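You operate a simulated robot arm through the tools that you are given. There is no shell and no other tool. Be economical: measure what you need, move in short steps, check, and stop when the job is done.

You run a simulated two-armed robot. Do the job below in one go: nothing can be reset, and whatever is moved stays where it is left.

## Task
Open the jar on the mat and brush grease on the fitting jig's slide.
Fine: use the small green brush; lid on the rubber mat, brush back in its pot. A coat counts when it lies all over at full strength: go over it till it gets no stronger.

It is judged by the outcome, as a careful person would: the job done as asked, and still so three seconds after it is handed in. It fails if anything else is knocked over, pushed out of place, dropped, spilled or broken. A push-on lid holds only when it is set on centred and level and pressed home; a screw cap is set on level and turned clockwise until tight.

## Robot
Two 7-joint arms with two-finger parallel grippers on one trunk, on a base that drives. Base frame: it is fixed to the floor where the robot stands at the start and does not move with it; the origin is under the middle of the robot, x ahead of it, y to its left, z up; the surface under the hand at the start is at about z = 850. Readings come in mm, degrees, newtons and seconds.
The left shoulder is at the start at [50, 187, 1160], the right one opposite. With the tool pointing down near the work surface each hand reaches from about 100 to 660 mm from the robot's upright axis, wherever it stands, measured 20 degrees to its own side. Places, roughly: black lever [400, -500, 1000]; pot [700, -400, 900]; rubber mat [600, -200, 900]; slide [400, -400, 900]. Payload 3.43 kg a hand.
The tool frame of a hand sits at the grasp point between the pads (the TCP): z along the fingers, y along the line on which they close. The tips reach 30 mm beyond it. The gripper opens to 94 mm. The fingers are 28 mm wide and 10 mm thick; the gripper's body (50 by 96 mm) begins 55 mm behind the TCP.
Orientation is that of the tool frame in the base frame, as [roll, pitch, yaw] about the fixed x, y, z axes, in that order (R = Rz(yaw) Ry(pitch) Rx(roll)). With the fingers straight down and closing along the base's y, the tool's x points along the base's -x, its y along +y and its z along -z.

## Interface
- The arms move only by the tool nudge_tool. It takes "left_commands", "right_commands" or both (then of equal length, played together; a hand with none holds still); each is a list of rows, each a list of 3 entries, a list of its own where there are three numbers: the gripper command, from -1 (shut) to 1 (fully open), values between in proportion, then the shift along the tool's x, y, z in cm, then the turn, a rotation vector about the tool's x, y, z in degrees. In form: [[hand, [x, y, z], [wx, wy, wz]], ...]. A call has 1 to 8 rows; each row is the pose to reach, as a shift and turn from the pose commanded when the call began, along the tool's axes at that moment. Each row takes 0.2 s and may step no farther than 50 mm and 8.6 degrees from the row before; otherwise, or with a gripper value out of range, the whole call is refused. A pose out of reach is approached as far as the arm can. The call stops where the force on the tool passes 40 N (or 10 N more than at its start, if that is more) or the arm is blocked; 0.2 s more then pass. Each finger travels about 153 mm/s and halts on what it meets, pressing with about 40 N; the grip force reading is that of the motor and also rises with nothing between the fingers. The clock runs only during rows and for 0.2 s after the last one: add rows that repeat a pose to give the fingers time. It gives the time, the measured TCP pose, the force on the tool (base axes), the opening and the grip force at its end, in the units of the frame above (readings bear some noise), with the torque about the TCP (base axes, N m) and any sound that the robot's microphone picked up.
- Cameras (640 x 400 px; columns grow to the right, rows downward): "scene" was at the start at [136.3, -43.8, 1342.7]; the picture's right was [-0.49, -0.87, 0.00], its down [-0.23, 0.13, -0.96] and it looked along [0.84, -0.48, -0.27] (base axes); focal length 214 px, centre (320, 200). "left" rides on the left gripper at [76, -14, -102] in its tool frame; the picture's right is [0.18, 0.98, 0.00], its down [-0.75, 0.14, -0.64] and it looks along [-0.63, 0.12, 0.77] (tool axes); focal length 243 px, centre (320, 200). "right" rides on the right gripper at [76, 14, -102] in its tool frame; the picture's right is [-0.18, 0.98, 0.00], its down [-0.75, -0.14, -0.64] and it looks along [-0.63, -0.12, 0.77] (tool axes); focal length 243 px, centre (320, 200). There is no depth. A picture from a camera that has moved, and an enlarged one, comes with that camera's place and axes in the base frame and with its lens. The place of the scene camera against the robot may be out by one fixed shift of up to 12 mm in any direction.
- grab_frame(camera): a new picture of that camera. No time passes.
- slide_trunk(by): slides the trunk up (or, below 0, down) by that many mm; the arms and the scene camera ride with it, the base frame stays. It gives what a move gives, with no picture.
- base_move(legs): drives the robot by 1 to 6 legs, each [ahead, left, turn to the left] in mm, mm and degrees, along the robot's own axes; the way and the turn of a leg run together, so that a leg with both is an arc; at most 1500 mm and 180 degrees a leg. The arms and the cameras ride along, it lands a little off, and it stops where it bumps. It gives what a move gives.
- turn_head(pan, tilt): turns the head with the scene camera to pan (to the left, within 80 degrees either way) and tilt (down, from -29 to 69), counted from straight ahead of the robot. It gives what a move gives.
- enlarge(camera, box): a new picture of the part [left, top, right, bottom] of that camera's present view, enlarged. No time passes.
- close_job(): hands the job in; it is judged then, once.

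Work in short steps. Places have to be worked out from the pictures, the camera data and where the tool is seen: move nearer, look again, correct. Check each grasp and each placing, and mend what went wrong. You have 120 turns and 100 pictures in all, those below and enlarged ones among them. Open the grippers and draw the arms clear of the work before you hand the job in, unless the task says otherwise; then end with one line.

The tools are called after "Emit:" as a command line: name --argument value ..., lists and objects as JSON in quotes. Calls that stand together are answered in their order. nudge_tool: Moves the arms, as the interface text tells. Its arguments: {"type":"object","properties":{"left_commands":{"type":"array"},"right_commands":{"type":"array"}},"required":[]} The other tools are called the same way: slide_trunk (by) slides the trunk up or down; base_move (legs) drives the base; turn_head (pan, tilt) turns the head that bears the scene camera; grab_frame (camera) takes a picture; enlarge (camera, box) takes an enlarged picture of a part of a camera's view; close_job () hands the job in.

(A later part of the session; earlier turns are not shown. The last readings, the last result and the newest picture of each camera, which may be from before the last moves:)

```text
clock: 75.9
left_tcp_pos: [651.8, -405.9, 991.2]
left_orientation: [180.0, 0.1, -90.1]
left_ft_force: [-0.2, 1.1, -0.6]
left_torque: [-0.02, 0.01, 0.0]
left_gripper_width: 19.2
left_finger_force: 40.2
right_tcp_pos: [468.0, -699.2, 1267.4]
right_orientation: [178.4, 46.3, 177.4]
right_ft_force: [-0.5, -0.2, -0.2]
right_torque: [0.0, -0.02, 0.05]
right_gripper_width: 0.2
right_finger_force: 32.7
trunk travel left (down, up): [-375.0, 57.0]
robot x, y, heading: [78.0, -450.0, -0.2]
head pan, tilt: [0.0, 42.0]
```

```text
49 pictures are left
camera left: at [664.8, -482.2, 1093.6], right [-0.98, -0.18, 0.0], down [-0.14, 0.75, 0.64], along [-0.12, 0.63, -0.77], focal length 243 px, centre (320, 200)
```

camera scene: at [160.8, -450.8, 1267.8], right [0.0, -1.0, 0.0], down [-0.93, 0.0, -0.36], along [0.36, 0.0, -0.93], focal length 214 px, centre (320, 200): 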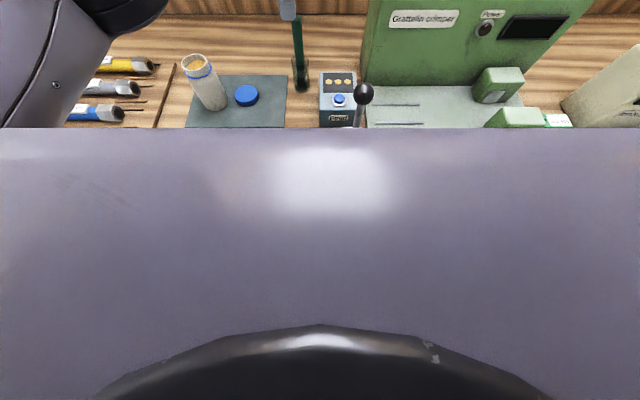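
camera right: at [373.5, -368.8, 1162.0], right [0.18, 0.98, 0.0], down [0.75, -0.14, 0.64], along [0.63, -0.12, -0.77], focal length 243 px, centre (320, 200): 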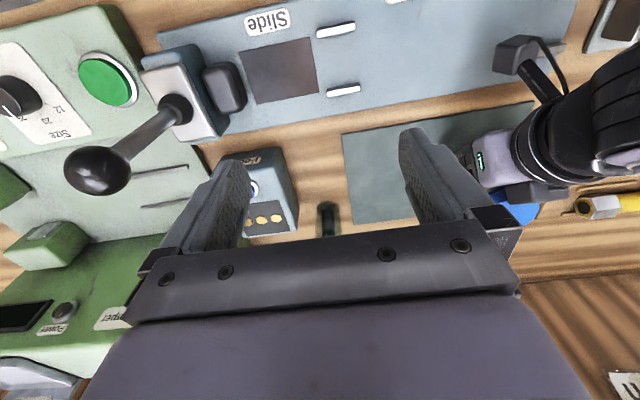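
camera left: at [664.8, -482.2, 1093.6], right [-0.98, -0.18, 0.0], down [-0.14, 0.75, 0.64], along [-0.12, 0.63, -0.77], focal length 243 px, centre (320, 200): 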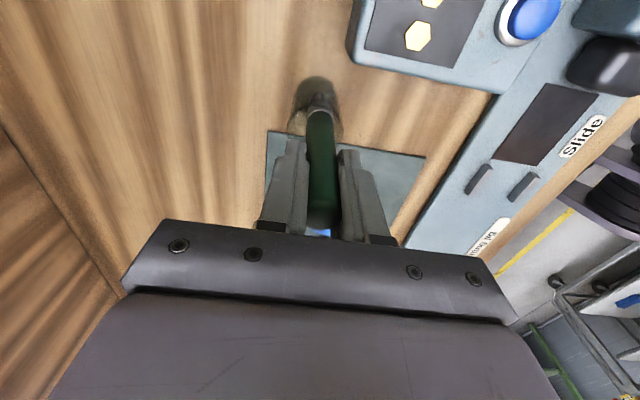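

Brush held (19 mm). Lift it straight out of the pot by 105 mm.

Emit:
nudge_tool --left_commands '[[-1, [0, 0, -1.5], [0, 0, 0]], [-1, [0, 0, -3], [0, 0, 0]], [-1, [0, 0, -5], [0, 0, 0]], [-1, [0, 0, -7], [0, 0, 0]], [-1, [0, 0, -9], [0, 0, 0]], [-1, [0, 0, -10.5], [0, 0, 0]]]'

Emit:
enlarge --camera "scene" --box '[190, 60, 390, 240]'

Emit:
grab_frame --camera "left"

```text
clock: 77.3
left_tcp_pos: [650.1, -405.5, 1095.6]
left_orientation: [179.8, -0.1, -90.1]
left_ft_force: [-1.1, -1.0, 0.6]
left_torque: [0.0, 0.0, 0.05]
left_gripper_width: 19.1
left_finger_force: 40.1
right_tcp_pos: [467.0, -701.6, 1267.2]
right_orientation: [178.4, 46.2, 177.4]
right_ft_force: [0.1, -0.9, 0.7]
right_torque: [-0.01, 0.03, 0.06]
right_gripper_width: 0.0
right_finger_force: 33.1
trunk travel left (down, up): [-375.0, 57.0]
robot x, y, heading: [79.6, -455.2, -0.3]
head pan, tilt: [0.0, 42.0]
```

```text
2.22 times, centred on (290, 150) of scene
camera zoom: at [218.2, -451.2, 1300.9], right [0.0, -1.0, 0.0], down [-0.67, 0.0, -0.74], along [0.74, 0.0, -0.67], focal length 477 px, centre (387, 311)
```

zoom: 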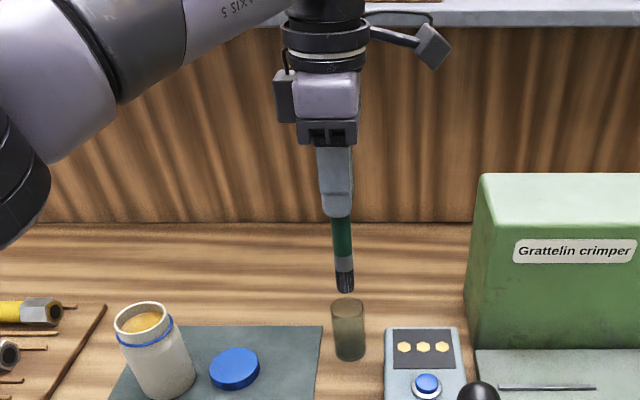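

```text
47 pictures are left
camera left: at [663.4, -482.8, 1197.9], right [-0.98, -0.18, 0.0], down [-0.14, 0.75, 0.64], along [-0.12, 0.63, -0.77], focal length 243 px, centre (320, 200)
```

left: 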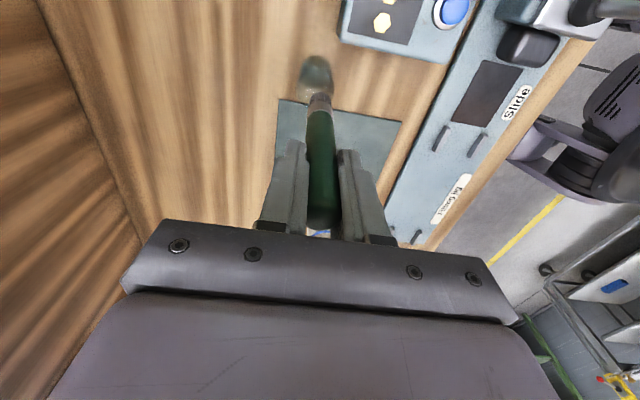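

Brush is out cleanly and the pot stands. Brush tip is about 130 mm below the TCP. I carry it toward the jar, stopping short to measure the mouth.

Emit:
nudge_tool --left_commands '[[-1, [0, 0, -2.5], [0, 0, 0]], [-1, [-3.5, 1, -2.5], [0, 0, 0]], [-1, [-7, 2, -2.5], [0, 0, 0]], [-1, [-10.5, 3, -2.5], [0, 0, 0]], [-1, [-14, 4, -2.5], [0, 0, 0]], [-1, [-16, 5.2, -2.5], [0, 0, 0]]]'

Emit:
grab_frame --camera "left"

Emit:
enlarge --camera "scene" --box '[180, 60, 380, 240]'

```text
clock: 78.7
left_tcp_pos: [598.9, -244.5, 1121.7]
left_orientation: [-180.0, -0.1, -90.1]
left_ft_force: [1.0, -0.5, -0.7]
left_torque: [0.0, -0.05, 0.04]
left_gripper_width: 18.9
left_finger_force: 39.6
right_tcp_pos: [468.8, -699.6, 1267.5]
right_orientation: [178.5, 46.3, 177.6]
right_ft_force: [-0.4, 0.6, -0.4]
right_torque: [0.0, 0.0, -0.01]
right_gripper_width: 0.1
right_finger_force: 33.0
trunk travel left (down, up): [-375.0, 57.0]
robot x, y, heading: [79.5, -452.3, -0.2]
head pan, tilt: [0.0, 42.0]
```

```text
46 pictures are left
camera left: at [611.7, -321.0, 1224.2], right [-0.98, -0.18, 0.0], down [-0.14, 0.75, 0.64], along [-0.12, 0.63, -0.77], focal length 243 px, centre (320, 200)
```

left: 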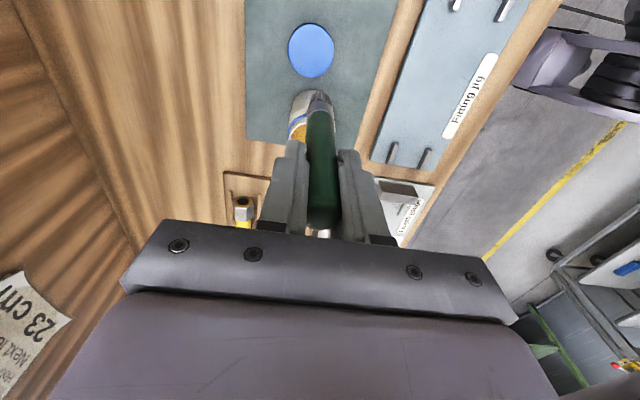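

```text
2.22 times, centred on (280, 150) of scene
camera zoom: at [218.1, -450.7, 1300.9], right [0.0, -1.0, 0.0], down [-0.67, 0.0, -0.74], along [0.74, 0.0, -0.67], focal length 477 px, centre (409, 311)
```

zoom: 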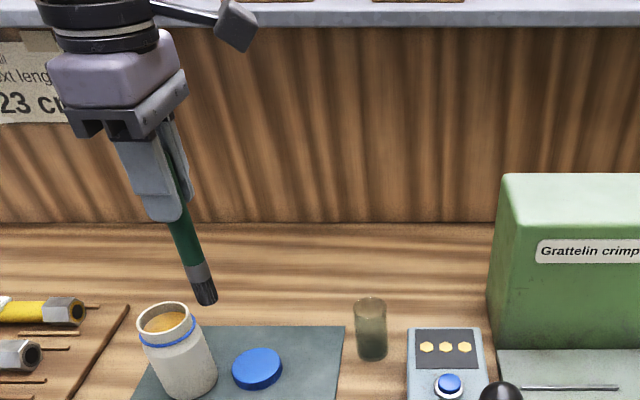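

The brush hides the mouth from the hand camera. I enlarge it to find the jar's visible edges.

Emit:
enlarge --camera "left" --box '[240, 60, 400, 180]'

Emit:
enlarge --camera "scene" --box '[220, 150, 300, 250]'

```text
3.33 times, centred on (320, 120) of left
camera zoom: at [611.7, -321.0, 1224.2], right [-0.98, -0.18, 0.0], down [-0.14, 0.75, 0.64], along [-0.12, 0.63, -0.77], focal length 809 px, centre (320, 467)
```

zoom: 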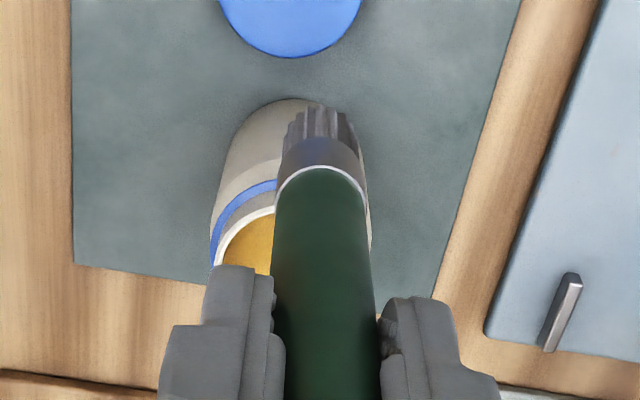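

```text
4.00 times, centred on (260, 200) of scene
camera zoom: at [218.1, -450.7, 1300.9], right [0.0, -1.0, 0.0], down [-0.67, 0.0, -0.74], along [0.74, 0.0, -0.67], focal length 858 px, centre (560, 200)
```

zoom: 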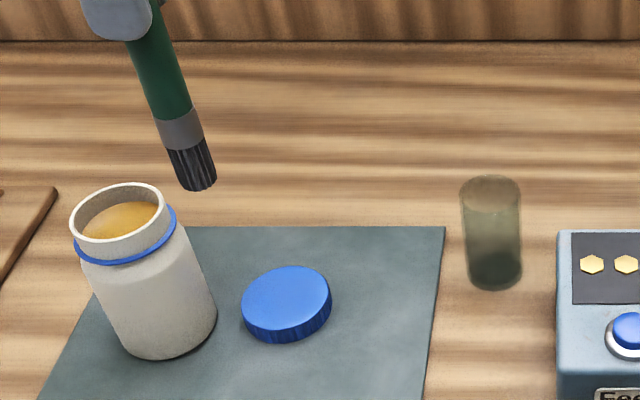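

Jar is at about (598,-191); the brush leans ~7 mm toward -y at its tip. I move so the tip is over the mouth and lower to just about the rim.

Emit:
nudge_tool --left_commands '[[-1, [-3, 0, 0], [0, 0, 0]], [-1, [-6.05, 0, 0], [0, 0, 0]], [-1, [-6.05, 0, 1.5], [0, 0, 0]], [-1, [-6.05, 0, 2.8], [0, 0, 0]]]'

Emit:
enlarge --camera "scene" --box '[190, 150, 270, 250]'

Emit:
enlarge --camera "left" --box '[240, 60, 400, 180]'

```text
clock: 79.7
left_tcp_pos: [598.7, -184.1, 1093.5]
left_orientation: [179.9, 0.0, -90.0]
left_ft_force: [0.0, 0.1, -1.0]
left_torque: [-0.05, 0.01, -0.01]
left_gripper_width: 19.2
left_finger_force: 40.3
right_tcp_pos: [469.1, -699.1, 1267.7]
right_orientation: [178.6, 46.4, 177.4]
right_ft_force: [-0.6, -0.3, -0.2]
right_torque: [-0.04, 0.02, -0.02]
right_gripper_width: 0.0
right_finger_force: 32.8
trunk travel left (down, up): [-375.0, 57.0]
robot x, y, heading: [79.2, -456.7, -0.3]
head pan, tilt: [0.0, 42.0]
```

```text
4.00 times, centred on (230, 200) of scene
camera zoom: at [218.4, -450.9, 1300.9], right [0.0, -1.0, 0.0], down [-0.67, 0.0, -0.74], along [0.74, 0.0, -0.67], focal length 858 px, centre (680, 200)
```

zoom: 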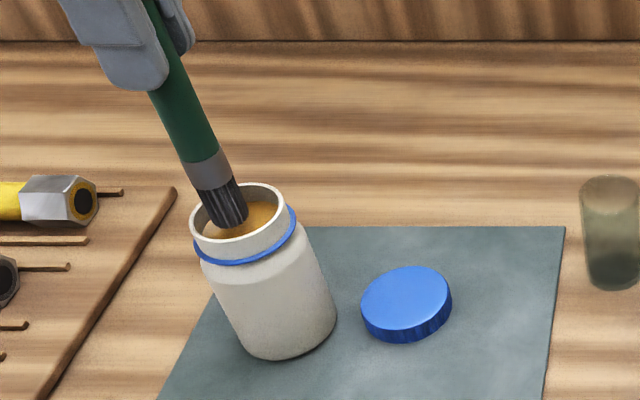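

```text
3.33 times, centred on (320, 120) of left
camera zoom: at [611.2, -260.6, 1195.6], right [-0.98, -0.18, 0.0], down [-0.14, 0.75, 0.64], along [-0.12, 0.63, -0.77], focal length 809 px, centre (320, 467)
```

zoom: 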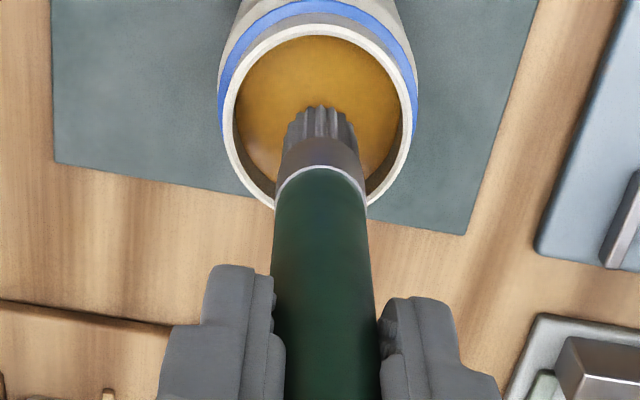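

Nicely centred. I dip into the grease ~30 mm lower, watching the force, dwell, and lift.

Emit:
nudge_tool --left_commands '[[-1, [0.1, 0, 1], [0, 0, 0]], [-1, [0.1, 0, 2], [0, 0, 0]], [-1, [0.1, 0, 3], [0, 0, 0]], [-1, [0.1, 0, 3.5], [0, 0, 0]], [-1, [0.1, 0, 3.5], [0, 0, 0]]]'

Emit:
enlarge --camera "scene" --box '[190, 150, 270, 250]'

```text
clock: 80.9
left_tcp_pos: [597.0, -188.6, 1065.4]
left_orientation: [-179.3, -0.2, -90.1]
left_ft_force: [-3.0, 0.0, 36.2]
left_torque: [-0.16, 0.44, -0.01]
left_gripper_width: 19.0
left_finger_force: 39.9
right_tcp_pos: [465.7, -701.0, 1268.9]
right_orientation: [178.2, 46.5, 177.4]
right_ft_force: [0.0, 0.0, 0.6]
right_torque: [0.01, 0.0, 0.01]
right_gripper_width: 0.0
right_finger_force: 33.2
trunk travel left (down, up): [-375.0, 57.0]
robot x, y, heading: [81.4, -454.4, -0.2]
head pan, tilt: [0.0, 42.0]
```

```text
4.00 times, centred on (230, 200) of scene
camera zoom: at [214.8, -452.7, 1301.5], right [0.0, -1.0, 0.0], down [-0.67, 0.0, -0.75], along [0.75, 0.0, -0.67], focal length 858 px, centre (680, 200)
```

zoom: 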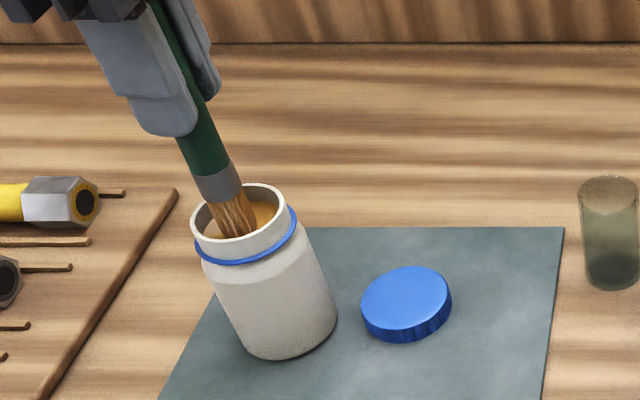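

The bristles took grease (grease is stiff, 36 N). I lift out to clear height and inspect.

Emit:
nudge_tool --left_commands '[[-1, [0, 0, -1], [0, 0, 0]], [-1, [0, 0, -3], [0, 0, 0]], [-1, [0, 0, -5.5], [0, 0, 0]], [-1, [0, 0, -5.5], [0, 0, 0]]]'

Emit:
enlarge --camera "scene" --box '[190, 130, 290, 250]'

Emit:
enlarge --camera "left" --box '[240, 60, 400, 260]'

```text
clock: 81.9
left_tcp_pos: [596.4, -185.9, 1112.6]
left_orientation: [180.0, 0.0, -90.0]
left_ft_force: [0.3, -0.9, 0.7]
left_torque: [-0.04, -0.02, -0.02]
left_gripper_width: 19.1
left_finger_force: 40.1
right_tcp_pos: [468.9, -700.1, 1268.5]
right_orientation: [178.5, 46.3, 177.6]
right_ft_force: [0.9, -0.1, -0.1]
right_torque: [0.03, -0.04, 0.01]
right_gripper_width: 0.1
right_finger_force: 32.9
trunk travel left (down, up): [-375.0, 57.0]
robot x, y, heading: [82.1, -453.8, -0.3]
head pan, tilt: [0.0, 42.0]
```

```text
3.33 times, centred on (240, 190) of scene
camera zoom: at [218.3, -451.0, 1300.9], right [0.0, -1.0, 0.0], down [-0.67, 0.0, -0.74], along [0.74, 0.0, -0.67], focal length 715 px, centre (587, 233)
```

zoom: 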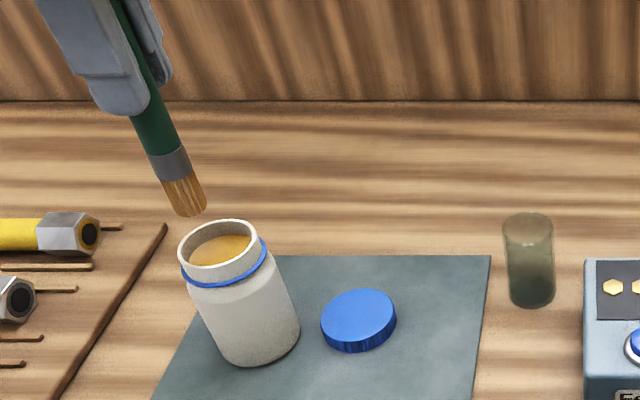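

```text
2.00 times, centred on (320, 160) of left
camera zoom: at [610.5, -262.4, 1214.7], right [-0.98, -0.18, 0.0], down [-0.14, 0.75, 0.64], along [-0.12, 0.63, -0.77], focal length 485 px, centre (320, 280)
```

zoom: 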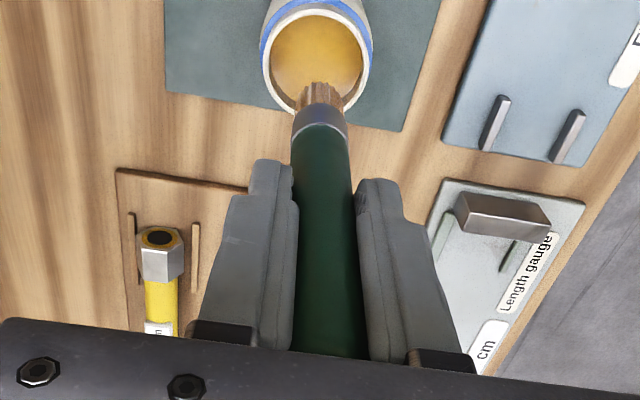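

Brush is loaded. I carry it at height to above the slide's centre (431,-423).

Emit:
nudge_tool --left_commands '[[-1, [3.4, 2.4, 0], [0, 0, 0]], [-1, [6.8, 4.7, 0], [0, 0, 0]], [-1, [10.2, 7.1, 0], [0, 0, 0]], [-1, [13.5, 9.4, 0], [0, 0, 0]], [-1, [16.9, 11.8, 0], [0, 0, 0]], [-1, [20.3, 14.1, 0], [0, 0, 0]], [-1, [23.7, 16.5, 0], [0, 0, 0]]]'

Emit:
nudge_tool --left_commands '[[-1, [0, 0, 3], [0, 0, 0]], [-1, [0, 0, 6], [0, 0, 0]], [-1, [0, 0, 9], [0, 0, 0]]]'

Emit:
enlarge --camera "left" --box '[240, 60, 400, 260]'

Emit:
grab_frame --camera "scene"

```text
clock: 83.5
left_tcp_pos: [430.8, -422.8, 1113.3]
left_orientation: [180.0, 0.1, -89.9]
left_ft_force: [0.7, -0.3, -0.2]
left_torque: [0.0, 0.03, 0.01]
left_gripper_width: 19.1
left_finger_force: 39.8
right_tcp_pos: [468.1, -700.5, 1266.8]
right_orientation: [178.5, 46.3, 177.3]
right_ft_force: [-0.3, -0.3, 0.0]
right_torque: [0.03, -0.01, -0.01]
right_gripper_width: 0.2
right_finger_force: 32.6
trunk travel left (down, up): [-375.0, 57.0]
robot x, y, heading: [76.0, -452.1, -0.1]
head pan, tilt: [0.0, 42.0]
```

```text
clock: 84.3
left_tcp_pos: [433.4, -423.2, 1022.6]
left_orientation: [-179.9, 0.0, -90.2]
left_ft_force: [0.7, -0.6, 0.2]
left_torque: [0.04, 0.0, -0.02]
left_gripper_width: 19.4
left_finger_force: 40.3
right_tcp_pos: [468.8, -699.9, 1266.5]
right_orientation: [178.5, 46.3, 177.4]
right_ft_force: [-0.4, -0.3, -0.1]
right_torque: [-0.01, 0.0, 0.0]
right_gripper_width: 0.1
right_finger_force: 32.9
trunk travel left (down, up): [-375.0, 57.0]
robot x, y, heading: [79.2, -451.9, -0.1]
head pan, tilt: [0.0, 42.0]
```

```text
2.00 times, centred on (320, 160) of left
camera zoom: at [446.1, -498.1, 1125.2], right [-0.98, -0.18, 0.0], down [-0.14, 0.75, 0.64], along [-0.12, 0.63, -0.77], focal length 485 px, centre (320, 280)
```

zoom: 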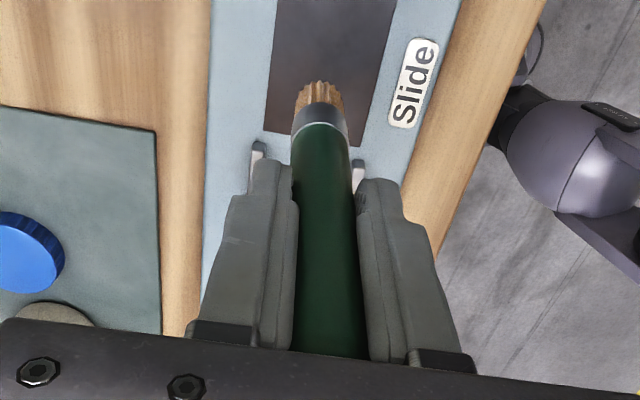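

```text
36 pictures are left
camera scene: at [218.5, -450.9, 1300.9], right [0.0, -1.0, 0.0], down [-0.67, 0.0, -0.74], along [0.74, 0.0, -0.67], focal length 214 px, centre (320, 200)
```

scene: 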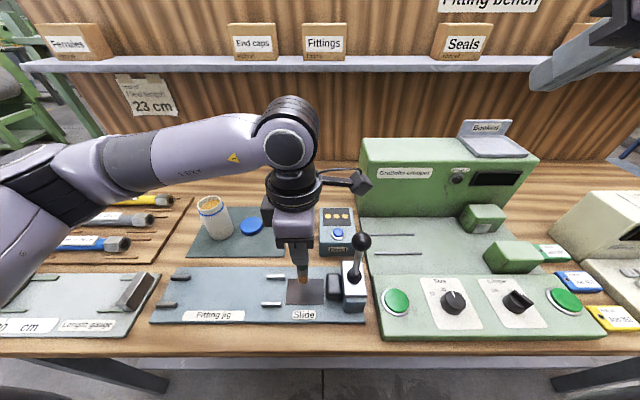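

Tip is right under the TCP now, ~123 mm below. Slide seen at x 399–456, y from -385. I lower gently at the slide's centre to find contact.

Emit:
nudge_tool --left_commands '[[-1, [0, 0.5, 2], [0, 0, 0]], [-1, [0, 0.5, 3], [0, 0, 0]], [-1, [0, 0.5, 3.4], [0, 0, 0]], [-1, [0, 0.5, 3.6], [0, 0, 0]]]'

```text
clock: 85.3
left_tcp_pos: [429.0, -422.8, 987.7]
left_orientation: [179.9, -0.1, -90.0]
left_ft_force: [0.2, -0.1, -0.8]
left_torque: [-0.01, 0.0, -0.01]
left_gripper_width: 19.2
left_finger_force: 40.4
right_tcp_pos: [469.2, -699.3, 1267.2]
right_orientation: [178.6, 46.3, 177.5]
right_ft_force: [0.2, 0.0, -0.7]
right_torque: [-0.01, -0.01, -0.03]
right_gripper_width: 0.0
right_finger_force: 32.8
trunk travel left (down, up): [-375.0, 57.0]
robot x, y, heading: [82.7, -456.5, 0.0]
head pan, tilt: [0.0, 42.0]
```

No contact yet at TCP z=987.7; a few mm more in 1 mm steps.

Emit:
nudge_tool --left_commands '[[-1, [0, 0, 0.2], [0, 0, 0]], [-1, [0, 0, 0.4], [0, 0, 0]], [-1, [0, 0, 0.5], [0, 0, 0]], [-1, [0, 0, 0.6], [0, 0, 0]]]'

Emit:
enlarge --camera "scene" --box '[250, 210, 380, 320]'

```text
clock: 86.3
left_tcp_pos: [429.2, -422.8, 982.0]
left_orientation: [-180.0, 0.1, -90.1]
left_ft_force: [0.3, 0.7, -0.3]
left_torque: [0.0, 0.0, -0.01]
left_gripper_width: 19.2
left_finger_force: 40.0
right_tcp_pos: [469.1, -699.0, 1267.4]
right_orientation: [178.5, 46.3, 177.4]
right_ft_force: [-0.1, 0.6, 0.4]
right_torque: [0.0, -0.03, 0.0]
right_gripper_width: 0.0
right_finger_force: 33.8
trunk travel left (down, up): [-375.0, 57.0]
robot x, y, heading: [78.9, -452.2, -0.5]
head pan, tilt: [0.0, 42.0]
```

```text
3.64 times, centred on (315, 265) of scene
camera zoom: at [218.3, -451.0, 1300.9], right [0.0, -1.0, 0.0], down [-0.67, 0.0, -0.74], along [0.74, 0.0, -0.67], focal length 780 px, centre (338, -36)
```

zoom: 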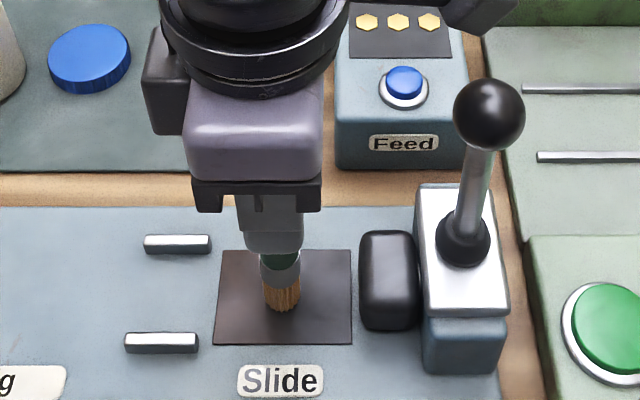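

The tip seems just about at the surface and centred on the slide. A little further down.

Emit:
nudge_tool --left_commands '[[-1, [0, 0, 0.2], [0, 0, 0]], [-1, [0, 0, 0.4], [0, 0, 0]], [-1, [0, 0, 0.6], [0, 0, 0]]]'

```text
clock: 87.1
left_tcp_pos: [427.7, -423.9, 978.9]
left_orientation: [-179.5, -0.3, -90.1]
left_ft_force: [-0.4, 3.7, 35.0]
left_torque: [0.4, 0.05, -0.03]
left_gripper_width: 19.3
left_finger_force: 39.9
right_tcp_pos: [467.2, -698.9, 1269.1]
right_orientation: [178.5, 46.5, 177.5]
right_ft_force: [-0.6, 1.1, 0.5]
right_torque: [-0.03, 0.0, -0.04]
right_gripper_width: 0.0
right_finger_force: 33.3
trunk travel left (down, up): [-375.0, 57.0]
robot x, y, heading: [76.9, -452.3, -0.0]
head pan, tilt: [0.0, 42.0]
```

Contact at TCP z≈980. I ease off to a light press (≈5 N) and make a first stroke along the middle lane.

Emit:
nudge_tool --left_commands '[[-1, [0, 0, -0.3], [0, 0, 0]], [-1, [-1.3, 0, -0.3], [0, 0, 0]], [-1, [-2.7, 0, -0.3], [0, 0, 0]], [-1, [-1.3, 0, -0.3], [0, 0, 0]], [-1, [0, 0, -0.3], [0, 0, 0]], [-1, [1.3, 0, -0.3], [0, 0, 0]], [-1, [2.7, 0, -0.3], [0, 0, 0]], [-1, [2.7, 0, -0.3], [0, 0, 0]]]'

Emit:
enlarge --camera "scene" --box '[250, 210, 380, 320]'

```text
clock: 88.9
left_tcp_pos: [428.2, -450.8, 977.9]
left_orientation: [-180.0, -0.1, -90.1]
left_ft_force: [-0.7, 4.3, 14.6]
left_torque: [0.46, 0.12, 0.01]
left_gripper_width: 19.4
left_finger_force: 40.1
right_tcp_pos: [468.1, -700.7, 1268.4]
right_orientation: [178.6, 46.5, 177.5]
right_ft_force: [0.4, 0.1, 0.4]
right_torque: [0.02, 0.03, 0.02]
right_gripper_width: 0.3
right_finger_force: 32.8
trunk travel left (down, up): [-375.0, 57.0]
robot x, y, heading: [77.1, -450.9, -0.1]
head pan, tilt: [0.0, 42.0]
```

```text
3.64 times, centred on (315, 265) of scene
camera zoom: at [217.3, -450.6, 1301.0], right [0.0, -1.0, 0.0], down [-0.67, 0.0, -0.74], along [0.74, 0.0, -0.67], focal length 780 px, centre (338, -36)
```

zoom: 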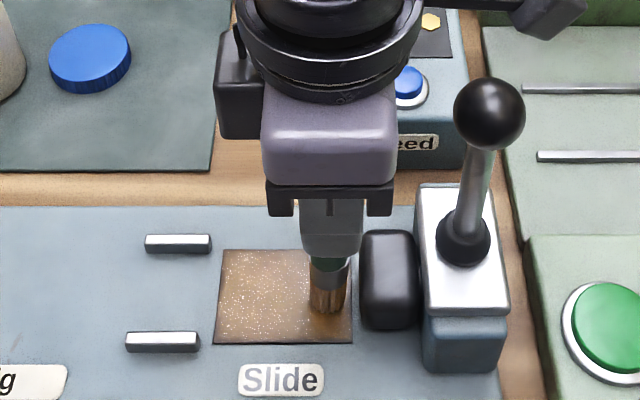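

Grease is showing all over the slide as I stroke. I cover the other lanes: x+14, then x-14.

Emit:
nudge_tool --left_commands '[[-1, [0, -1.4, 0], [0, 0, 0]], [-1, [-1.8, -1.4, 0], [0, 0, 0]], [-1, [-3.6, -1.4, 0], [0, 0, 0]], [-1, [-5.4, -1.4, 0], [0, 0, 0]], [-1, [-5.4, 0, 0], [0, 0, 0]], [-1, [-5.4, 1.4, 0], [0, 0, 0]], [-1, [-3.6, 1.4, 0], [0, 0, 0]], [-1, [-1.8, 1.4, 0], [0, 0, 0]]]'

Emit:
nudge_tool --left_commands '[[-1, [1.8, 0, 0], [0, 0, 0]], [-1, [1.8, -0.7, 0], [0, 0, 0]], [-1, [0, -0.7, 0], [0, 0, 0]], [-1, [-1.8, -0.7, 0], [0, 0, 0]], [-1, [-3.6, -0.7, 0], [0, 0, 0]], [-1, [-3.6, -2.1, 0], [0, 0, 0]], [-1, [-1.8, -2.1, 0], [0, 0, 0]], [-1, [0, -2.1, 0], [0, 0, 0]]]'

Emit:
enlarge --camera "scene" --box '[250, 210, 380, 320]'

```text
clock: 90.7
left_tcp_pos: [413.5, -432.6, 978.5]
left_orientation: [179.9, 0.1, -90.0]
left_ft_force: [-0.4, 1.2, 6.0]
left_torque: [0.17, 0.07, 0.01]
left_gripper_width: 19.2
left_finger_force: 39.9
right_tcp_pos: [468.6, -699.4, 1268.8]
right_orientation: [178.4, 46.4, 177.5]
right_ft_force: [0.5, -1.0, -0.4]
right_torque: [0.01, 0.02, 0.02]
right_gripper_width: 0.1
right_finger_force: 33.1
trunk travel left (down, up): [-375.0, 57.0]
robot x, y, heading: [79.3, -454.4, -0.2]
head pan, tilt: [0.0, 42.0]
```

```text
clock: 92.5
left_tcp_pos: [434.9, -432.3, 977.5]
left_orientation: [-180.0, 0.1, -90.0]
left_ft_force: [-0.8, 3.2, 12.3]
left_torque: [0.41, -0.01, -0.01]
left_gripper_width: 19.3
left_finger_force: 40.2
right_tcp_pos: [469.1, -699.6, 1267.9]
right_orientation: [178.5, 46.4, 177.6]
right_ft_force: [0.7, -0.4, -0.3]
right_torque: [-0.03, -0.02, -0.05]
right_gripper_width: 0.0
right_finger_force: 32.2
trunk travel left (down, up): [-375.0, 57.0]
robot x, y, heading: [79.1, -456.4, 0.0]
head pan, tilt: [0.0, 42.0]
```

```text
3.64 times, centred on (315, 265) of scene
camera zoom: at [217.6, -450.8, 1301.0], right [0.0, -1.0, 0.0], down [-0.67, 0.0, -0.74], along [0.74, 0.0, -0.67], focal length 780 px, centre (338, -36)
```

zoom: 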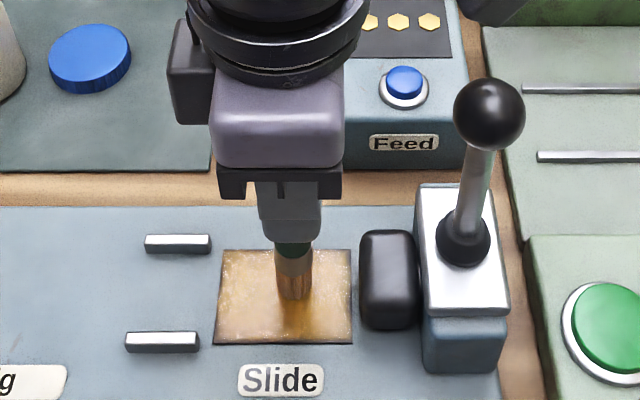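

The coat is getting stronger. I keep going over all lanes and compare.

Emit:
nudge_tool --left_commands '[[-1, [1.8, -0.6, 0], [0, 0, 0]], [-1, [0, -0.6, 0], [0, 0, 0]], [-1, [-1.8, -0.6, 0], [0, 0, 0]], [-1, [-3.6, -0.6, 0], [0, 0, 0]], [-1, [-3.6, 0.6, 0], [0, 0, 0]], [-1, [-1.8, 0.6, 0], [0, 0, 0]], [-1, [0, 0.6, 0], [0, 0, 0]], [-1, [1.8, 0.6, 0], [0, 0, 0]]]'

Emit:
nudge_tool --left_commands '[[-1, [0, 1.2, 0], [0, 0, 0]], [-1, [-1.8, 1.4, 0], [0, 0, 0]], [-1, [-3.6, 1.4, 0], [0, 0, 0]], [-1, [-5.4, 1.4, 0], [0, 0, 0]], [-1, [-5.4, 0.2, 0], [0, 0, 0]], [-1, [-3.6, 0.2, 0], [0, 0, 0]], [-1, [-1.8, 0.2, 0], [0, 0, 0]], [-1, [0, 0.2, 0], [0, 0, 0]]]'

Emit:
enlarge --camera "scene" --box '[250, 210, 380, 320]'

```text
clock: 94.3
left_tcp_pos: [429.2, -450.7, 979.3]
left_orientation: [179.9, 0.1, -90.2]
left_ft_force: [-0.7, 2.1, 7.6]
left_torque: [0.24, 0.07, -0.04]
left_gripper_width: 19.1
left_finger_force: 39.3
right_tcp_pos: [468.8, -699.2, 1268.5]
right_orientation: [178.5, 46.5, 177.4]
right_ft_force: [-0.5, 0.6, -0.4]
right_torque: [-0.02, 0.01, 0.01]
right_gripper_width: 0.0
right_finger_force: 32.8
trunk travel left (down, up): [-375.0, 57.0]
robot x, y, heading: [81.4, -451.6, -0.2]
head pan, tilt: [0.0, 42.0]
```

```text
clock: 96.1
left_tcp_pos: [425.9, -449.8, 977.9]
left_orientation: [-179.9, 0.0, -90.0]
left_ft_force: [-0.6, 6.2, 21.3]
left_torque: [0.65, 0.05, -0.02]
left_gripper_width: 19.0
left_finger_force: 40.0
right_tcp_pos: [468.2, -699.5, 1268.5]
right_orientation: [178.5, 46.3, 177.5]
right_ft_force: [0.3, -0.6, -0.4]
right_torque: [0.03, 0.01, -0.02]
right_gripper_width: 0.2
right_finger_force: 33.0
trunk travel left (down, up): [-375.0, 57.0]
robot x, y, heading: [78.9, -453.6, -0.2]
head pan, tilt: [0.0, 42.0]
```

```text
3.64 times, centred on (315, 265) of scene
camera zoom: at [217.0, -450.6, 1301.2], right [0.0, -1.0, 0.0], down [-0.67, 0.0, -0.74], along [0.74, 0.0, -0.67], focal length 780 px, centre (338, -36)
```

zoom: 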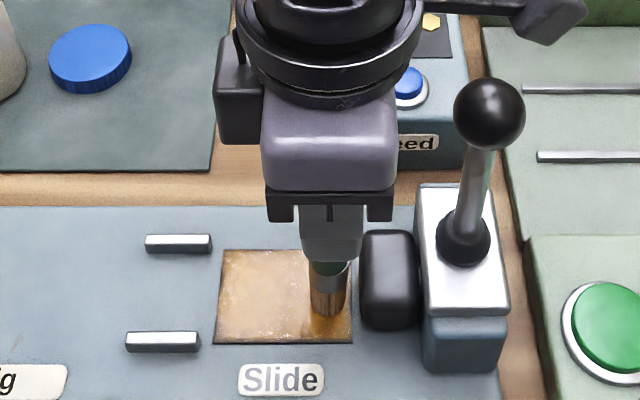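

It looks near its limit. I lift and inspect the coat and bristles unobstructed.

Emit:
nudge_tool --left_commands '[[-1, [0, 0, -2], [0, 0, 0]], [-1, [-1, 0, -5], [0, 0, 0]], [-1, [-4, -3, -8], [0, 0, 0]], [-1, [-8, -5, -10], [0, 0, 0]], [-1, [-11, -8, -12], [0, 0, 0]]]'

Emit:
enlarge --camera "scene" --box '[215, 140, 345, 320]'

Emit:
enlarge --camera "scene" --box '[270, 260, 340, 320]'

```text
refused: row 3 steps farther than a row can; nothing moved
```

```text
2.22 times, centred on (280, 230) of scene
camera zoom: at [217.0, -450.6, 1301.2], right [0.0, -1.0, 0.0], down [-0.67, 0.0, -0.74], along [0.74, 0.0, -0.67], focal length 477 px, centre (409, 133)
```

zoom: 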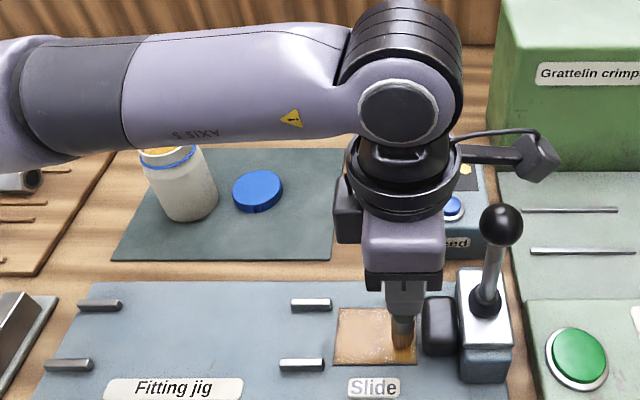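

```text
6.67 times, centred on (305, 290) of scene
camera zoom: at [217.0, -450.6, 1301.2], right [0.0, -1.0, 0.0], down [-0.67, 0.0, -0.74], along [0.74, 0.0, -0.67], focal length 1430 px, centre (420, -400)
```

zoom: 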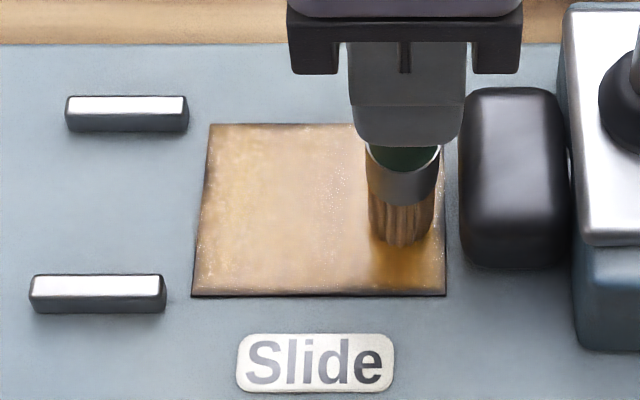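

A good coat, but I'll reload once and go over it again to be sure it gets no stronger. Back to the jar via safe height.

Emit:
nudge_tool --left_commands '[[-1, [0, 0, -3], [0, 0, 0]], [-1, [0, 0, -7], [0, 0, 0]], [-1, [0, 0, -10.5], [0, 0, 0]], [-1, [0, 0, -13.5], [0, 0, 0]]]'

Emit:
nudge_tool --left_commands '[[-1, [-3.8, -2.5, 0], [0, 0, 0]], [-1, [-7.6, -4.9, 0], [0, 0, 0]], [-1, [-11.4, -7.3, 0], [0, 0, 0]], [-1, [-15.2, -9.7, 0], [0, 0, 0]], [-1, [-19, -12.1, 0], [0, 0, 0]], [-1, [-22.8, -14.6, 0], [0, 0, 0]], [-1, [-26.1, -17.1, 0], [0, 0, 0]]]'

Emit:
enlarge --camera "scene" --box '[270, 260, 340, 320]'

Emit:
enlarge --camera "left" --box '[240, 60, 400, 180]'

```text
clock: 97.1
left_tcp_pos: [427.1, -451.3, 1114.0]
left_orientation: [179.9, 0.0, -90.1]
left_ft_force: [-0.1, -0.9, -0.6]
left_torque: [-0.01, -0.03, -0.02]
left_gripper_width: 18.8
left_finger_force: 40.4
right_tcp_pos: [469.2, -700.0, 1266.5]
right_orientation: [178.4, 46.3, 177.5]
right_ft_force: [0.5, -0.9, -0.3]
right_torque: [0.02, -0.02, -0.01]
right_gripper_width: 0.0
right_finger_force: 32.6
trunk travel left (down, up): [-375.0, 57.0]
robot x, y, heading: [80.9, -450.1, -0.3]
head pan, tilt: [0.0, 42.0]
```

```text
clock: 98.7
left_tcp_pos: [598.1, -188.2, 1112.2]
left_orientation: [179.9, 0.0, -90.1]
left_ft_force: [-0.7, -0.3, -0.3]
left_torque: [0.01, 0.0, 0.01]
left_gripper_width: 19.2
left_finger_force: 40.2
right_tcp_pos: [469.6, -699.5, 1267.8]
right_orientation: [178.6, 46.3, 177.4]
right_ft_force: [0.6, -0.2, -1.0]
right_torque: [0.0, 0.0, 0.0]
right_gripper_width: 0.4
right_finger_force: 33.2
trunk travel left (down, up): [-375.0, 57.0]
robot x, y, heading: [81.0, -454.2, -0.0]
head pan, tilt: [0.0, 42.0]
```

```text
6.67 times, centred on (305, 290) of scene
camera zoom: at [218.5, -450.8, 1300.9], right [0.0, -1.0, 0.0], down [-0.67, 0.0, -0.74], along [0.74, 0.0, -0.67], focal length 1430 px, centre (420, -400)
```

zoom: 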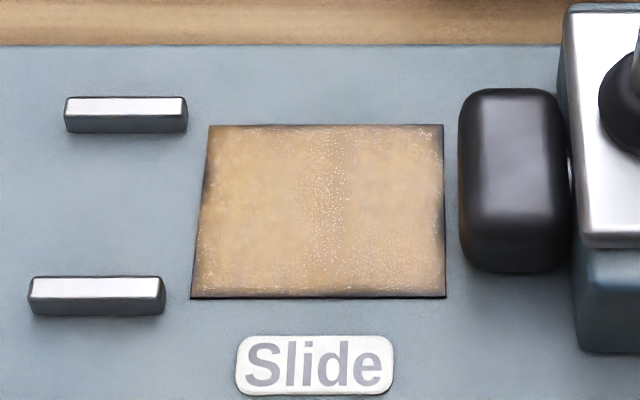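

```text
3.33 times, centred on (320, 120) of left
camera zoom: at [611.9, -263.5, 1215.1], right [-0.98, -0.18, 0.0], down [-0.14, 0.75, 0.64], along [-0.12, 0.63, -0.77], focal length 809 px, centre (320, 467)
```

zoom: 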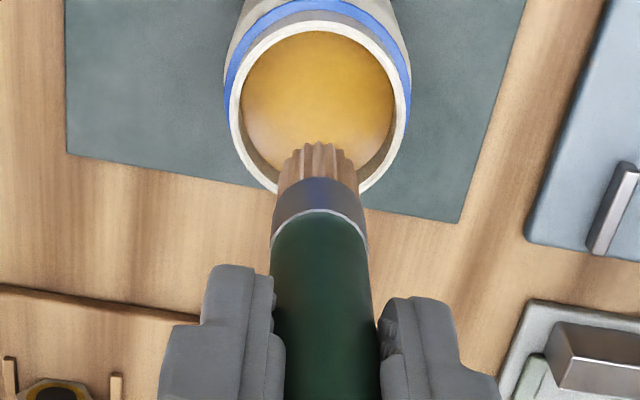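

The coat is weaker along the edges, so those need attention. I re-dip first (mouth centre at y≈-194), stopping gently on the grease.

Emit:
nudge_tool --left_commands '[[-1, [0.4, 0, 2], [0, 0, 0]], [-1, [0.4, 0, 4], [0, 0, 0]], [-1, [0.4, 0, 5], [0, 0, 0]], [-1, [0.4, 0, 5.3], [0, 0, 0]], [-1, [0.4, 0, 5.6], [0, 0, 0]], [-1, [0.4, 0, 5.6], [0, 0, 0]]]'

Emit:
enlarge --camera "scene" --box '[190, 150, 270, 250]'

```text
clock: 100.1
left_tcp_pos: [597.6, -194.6, 1062.9]
left_orientation: [-179.3, -0.1, -90.0]
left_ft_force: [-0.4, 4.6, 32.5]
left_torque: [0.43, 0.03, 0.01]
left_gripper_width: 19.2
left_finger_force: 40.2
right_tcp_pos: [466.1, -700.3, 1269.3]
right_orientation: [178.4, 46.6, 177.4]
right_ft_force: [-0.9, -0.1, -0.6]
right_torque: [0.03, -0.06, -0.02]
right_gripper_width: 0.0
right_finger_force: 33.3
trunk travel left (down, up): [-375.0, 57.0]
robot x, y, heading: [80.0, -454.9, -0.3]
head pan, tilt: [0.0, 42.0]
```

```text
4.00 times, centred on (230, 200) of scene
camera zoom: at [215.3, -452.0, 1301.7], right [0.0, -1.0, 0.0], down [-0.67, 0.0, -0.75], along [0.75, 0.0, -0.67], focal length 858 px, centre (680, 200)
```

zoom: 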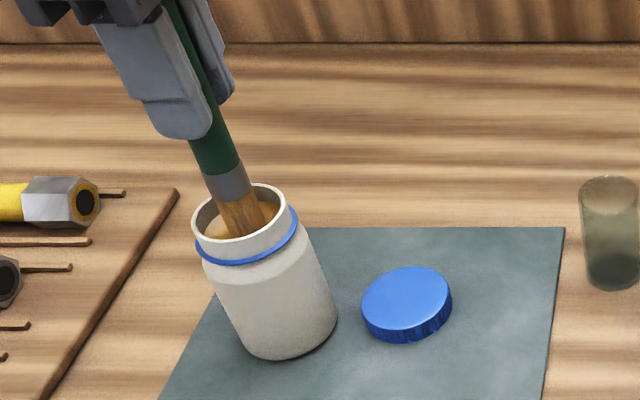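

Reloaded. I lift and return over the slide's centre.

Emit:
nudge_tool --left_commands '[[-1, [0, 0, -1.5], [0, 0, 0]], [-1, [0, 0, -4], [0, 0, 0]], [-1, [0, 0, -6], [0, 0, 0]]]'

Emit:
nudge_tool --left_commands '[[-1, [3.4, 2.4, 0], [0, 0, 0]], [-1, [6.8, 4.8, 0], [0, 0, 0]], [-1, [10.2, 7.2, 0], [0, 0, 0]], [-1, [13.5, 9.6, 0], [0, 0, 0]], [-1, [16.9, 12, 0], [0, 0, 0]], [-1, [20.0, 14.4, 0], [0, 0, 0]], [-1, [22.8, 16.9, 0], [0, 0, 0]]]'

Emit:
nudge_tool --left_commands '[[-1, [0, 0, 4], [0, 0, 0]], [-1, [0, 0, 8], [0, 0, 0]], [-1, [0, 0, 11], [0, 0, 0]]]'

```text
clock: 100.9
left_tcp_pos: [598.2, -194.5, 1117.3]
left_orientation: [179.9, 0.0, -90.1]
left_ft_force: [0.0, 0.1, -0.7]
left_torque: [0.02, 0.0, -0.05]
left_gripper_width: 19.0
left_finger_force: 40.3
right_tcp_pos: [468.6, -699.6, 1267.2]
right_orientation: [178.5, 46.3, 177.4]
right_ft_force: [0.7, -1.2, 0.8]
right_torque: [0.04, 0.03, -0.02]
right_gripper_width: 0.0
right_finger_force: 32.8
trunk travel left (down, up): [-375.0, 57.0]
robot x, y, heading: [78.8, -451.2, -0.1]
head pan, tilt: [0.0, 42.0]
```

```text
clock: 102.5
left_tcp_pos: [431.5, -421.9, 1116.3]
left_orientation: [180.0, 0.0, -90.0]
left_ft_force: [0.6, -0.3, -0.4]
left_torque: [0.01, -0.02, 0.01]
left_gripper_width: 19.1
left_finger_force: 40.5
right_tcp_pos: [468.3, -699.5, 1267.5]
right_orientation: [178.3, 46.4, 177.4]
right_ft_force: [-0.8, 0.0, -0.2]
right_torque: [0.02, -0.01, 0.02]
right_gripper_width: 0.0
right_finger_force: 33.1
trunk travel left (down, up): [-375.0, 57.0]
robot x, y, heading: [78.2, -458.3, 0.1]
head pan, tilt: [0.0, 42.0]
```

```text
clock: 103.3
left_tcp_pos: [430.3, -421.8, 1005.9]
left_orientation: [179.8, 0.0, -90.1]
left_ft_force: [0.1, -0.1, 0.3]
left_torque: [-0.01, -0.01, -0.01]
left_gripper_width: 19.2
left_finger_force: 40.0
right_tcp_pos: [469.2, -699.0, 1267.4]
right_orientation: [178.5, 46.3, 177.5]
right_ft_force: [0.1, 0.4, -0.1]
right_torque: [0.0, -0.01, 0.0]
right_gripper_width: 0.0
right_finger_force: 33.1
trunk travel left (down, up): [-375.0, 57.0]
robot x, y, heading: [77.6, -453.4, -0.4]
head pan, tilt: [0.0, 42.0]
```

I lower to contact and trace the perimeter close to the edges, in two rounds.

Emit:
nudge_tool --left_commands '[[-1, [0, 0, 2.2], [0, 0, 0]], [-1, [0, 0, 2.75], [0, 0, 0]], [-1, [0, -2.2, 2.75], [0, 0, 0]], [-1, [-1.5, -2.3, 2.75], [0, 0, 0]], [-1, [-3.2, -2.3, 2.75], [0, 0, 0]], [-1, [-3.4, 0, 2.75], [0, 0, 0]], [-1, [-3.3, 2.4, 2.75], [0, 0, 0]], [-1, [0, 2.5, 2.75], [0, 0, 0]]]'

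Emit:
nudge_tool --left_commands '[[-1, [1.6, 0, 0], [0, 0, 0]], [-1, [3.1, 0, 0], [0, 0, 0]], [-1, [3.2, -1.6, 0], [0, 0, 0]], [-1, [3.2, -3.2, 0], [0, 0, 0]], [-1, [3.1, -4.8, 0], [0, 0, 0]], [-1, [1.5, -4.8, 0], [0, 0, 0]], [-1, [0, -4.8, 0], [0, 0, 0]], [-1, [-1.6, -4.8, 0], [0, 0, 0]]]'

Emit:
enlarge --camera "scene" --box '[270, 260, 340, 320]'

```text
clock: 105.1
left_tcp_pos: [405.7, -421.0, 979.0]
left_orientation: [179.9, 0.0, -90.0]
left_ft_force: [0.0, -1.3, 0.0]
left_torque: [-0.03, 0.03, -0.01]
left_gripper_width: 19.1
left_finger_force: 39.9
right_tcp_pos: [468.9, -701.0, 1267.6]
right_orientation: [178.4, 46.3, 177.4]
right_ft_force: [0.3, 0.2, 0.2]
right_torque: [-0.01, 0.01, -0.01]
right_gripper_width: 0.1
right_finger_force: 32.8
trunk travel left (down, up): [-375.0, 57.0]
robot x, y, heading: [81.0, -454.8, -0.4]
head pan, tilt: [0.0, 42.0]
```

```text
clock: 106.9
left_tcp_pos: [451.7, -407.5, 978.0]
left_orientation: [180.0, 0.0, -90.0]
left_ft_force: [0.2, 0.7, 0.1]
left_torque: [0.0, 0.01, -0.04]
left_gripper_width: 19.1
left_finger_force: 40.3
right_tcp_pos: [469.4, -699.0, 1267.0]
right_orientation: [178.5, 46.3, 177.5]
right_ft_force: [-0.6, 0.3, 0.0]
right_torque: [0.0, 0.01, -0.03]
right_gripper_width: 0.0
right_finger_force: 33.1
trunk travel left (down, up): [-375.0, 57.0]
robot x, y, heading: [76.6, -453.8, -0.1]
head pan, tilt: [0.0, 42.0]
```

```text
6.67 times, centred on (305, 290) of scene
camera zoom: at [218.3, -450.7, 1300.9], right [0.0, -1.0, 0.0], down [-0.67, 0.0, -0.74], along [0.74, 0.0, -0.67], focal length 1430 px, centre (420, -400)
```

zoom: 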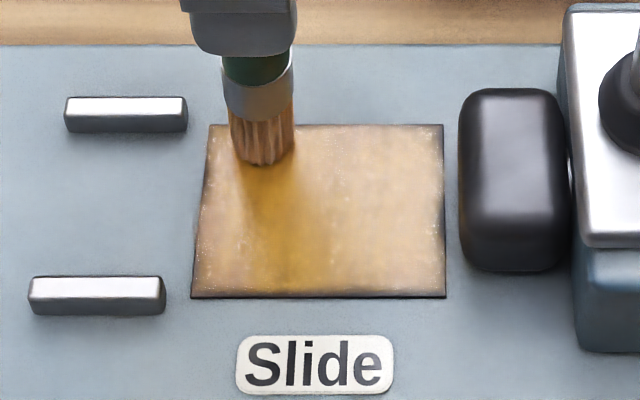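

The contact was too light (0 N). The slide in tool coordinates spans x 402–459, y -390…-467. I press 1.7 mm more and redo the perimeter.

Emit:
nudge_tool --left_commands '[[-1, [0, 0, 0.17], [0, 0, 0]], [-1, [-1.3, -0.1, 0.17], [0, 0, 0]], [-1, [-1.4, 2.2, 0.17], [0, 0, 0]], [-1, [-1.3, 4.4, 0.17], [0, 0, 0]], [-1, [1.8, 4.4, 0.17], [0, 0, 0]], [-1, [5.0, 4.4, 0.17], [0, 0, 0]], [-1, [5.1, 2.2, 0.17], [0, 0, 0]], [-1, [5.0, -0.1, 0.17], [0, 0, 0]]]'

Emit:
nudge_tool --left_commands '[[-1, [-2, 0, 0], [0, 0, 0]], [-1, [-4.2, 0, 0], [0, 0, 0]], [-1, [-6.3, 0, 0], [0, 0, 0]], [-1, [-6.3, 1, 0], [0, 0, 0]], [-1, [-3.2, 1, 0], [0, 0, 0]], [-1, [0, 1, 0], [0, 0, 0]], [-1, [0, 2, 0], [0, 0, 0]], [-1, [-3.2, 2, 0], [0, 0, 0]]]'

Emit:
nudge_tool --left_commands '[[-1, [-3.1, 0, 0], [0, 0, 0]], [-1, [-3.1, 1.2, 0], [0, 0, 0]], [-1, [0, 1.2, 0], [0, 0, 0]], [-1, [3.1, 1.2, 0], [0, 0, 0]], [-1, [3.1, 2.5, 0], [0, 0, 0]], [-1, [0, 2.5, 0], [0, 0, 0]], [-1, [-3.1, 2.5, 0], [0, 0, 0]], [-1, [-3.1, 0.3, 0], [0, 0, 0]]]'

Emit:
enlarge --camera "scene" --box '[270, 260, 340, 320]'

```text
clock: 108.7
left_tcp_pos: [453.1, -457.1, 978.4]
left_orientation: [-179.9, 0.0, -90.1]
left_ft_force: [0.2, 0.6, -0.8]
left_torque: [0.02, 0.02, -0.05]
left_gripper_width: 19.0
left_finger_force: 40.0
right_tcp_pos: [469.6, -698.6, 1267.7]
right_orientation: [178.4, 46.3, 177.5]
right_ft_force: [-0.7, 0.8, 0.1]
right_torque: [0.02, -0.01, 0.02]
right_gripper_width: 0.2
right_finger_force: 32.9
trunk travel left (down, up): [-375.0, 57.0]
robot x, y, heading: [80.6, -451.3, -0.1]
head pan, tilt: [0.0, 42.0]
```

```text
clock: 110.5
left_tcp_pos: [431.2, -425.8, 978.3]
left_orientation: [180.0, -0.2, -90.1]
left_ft_force: [-0.5, -4.2, 13.4]
left_torque: [-0.54, 0.08, -0.03]
left_gripper_width: 19.1
left_finger_force: 40.1
right_tcp_pos: [467.6, -699.2, 1268.3]
right_orientation: [178.4, 46.3, 177.6]
right_ft_force: [0.4, -0.9, -0.5]
right_torque: [-0.02, -0.01, -0.02]
right_gripper_width: 0.2
right_finger_force: 33.0
trunk travel left (down, up): [-375.0, 57.0]
robot x, y, heading: [78.3, -452.4, -0.1]
head pan, tilt: [0.0, 42.0]
```

```text
clock: 112.3
left_tcp_pos: [430.3, -392.7, 977.2]
left_orientation: [180.0, 0.0, -90.1]
left_ft_force: [0.4, 0.6, 0.1]
left_torque: [0.02, 0.03, 0.03]
left_gripper_width: 19.2
left_finger_force: 39.6
right_tcp_pos: [468.7, -700.7, 1266.8]
right_orientation: [178.3, 46.2, 177.4]
right_ft_force: [0.0, 0.0, 0.0]
right_torque: [0.02, 0.05, -0.01]
right_gripper_width: 0.0
right_finger_force: 33.3
trunk travel left (down, up): [-375.0, 57.0]
robot x, y, heading: [78.8, -452.9, -0.1]
head pan, tilt: [0.0, 42.0]
```

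```text
6.67 times, centred on (305, 290) of scene
camera zoom: at [218.5, -451.3, 1300.9], right [0.0, -1.0, 0.0], down [-0.67, 0.0, -0.74], along [0.74, 0.0, -0.67], focal length 1430 px, centre (420, -400)
```

zoom: 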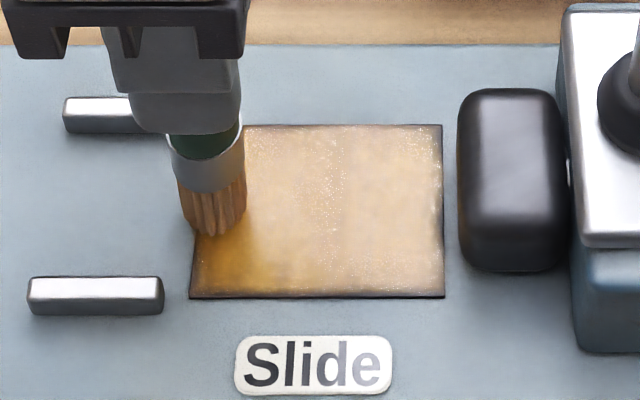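

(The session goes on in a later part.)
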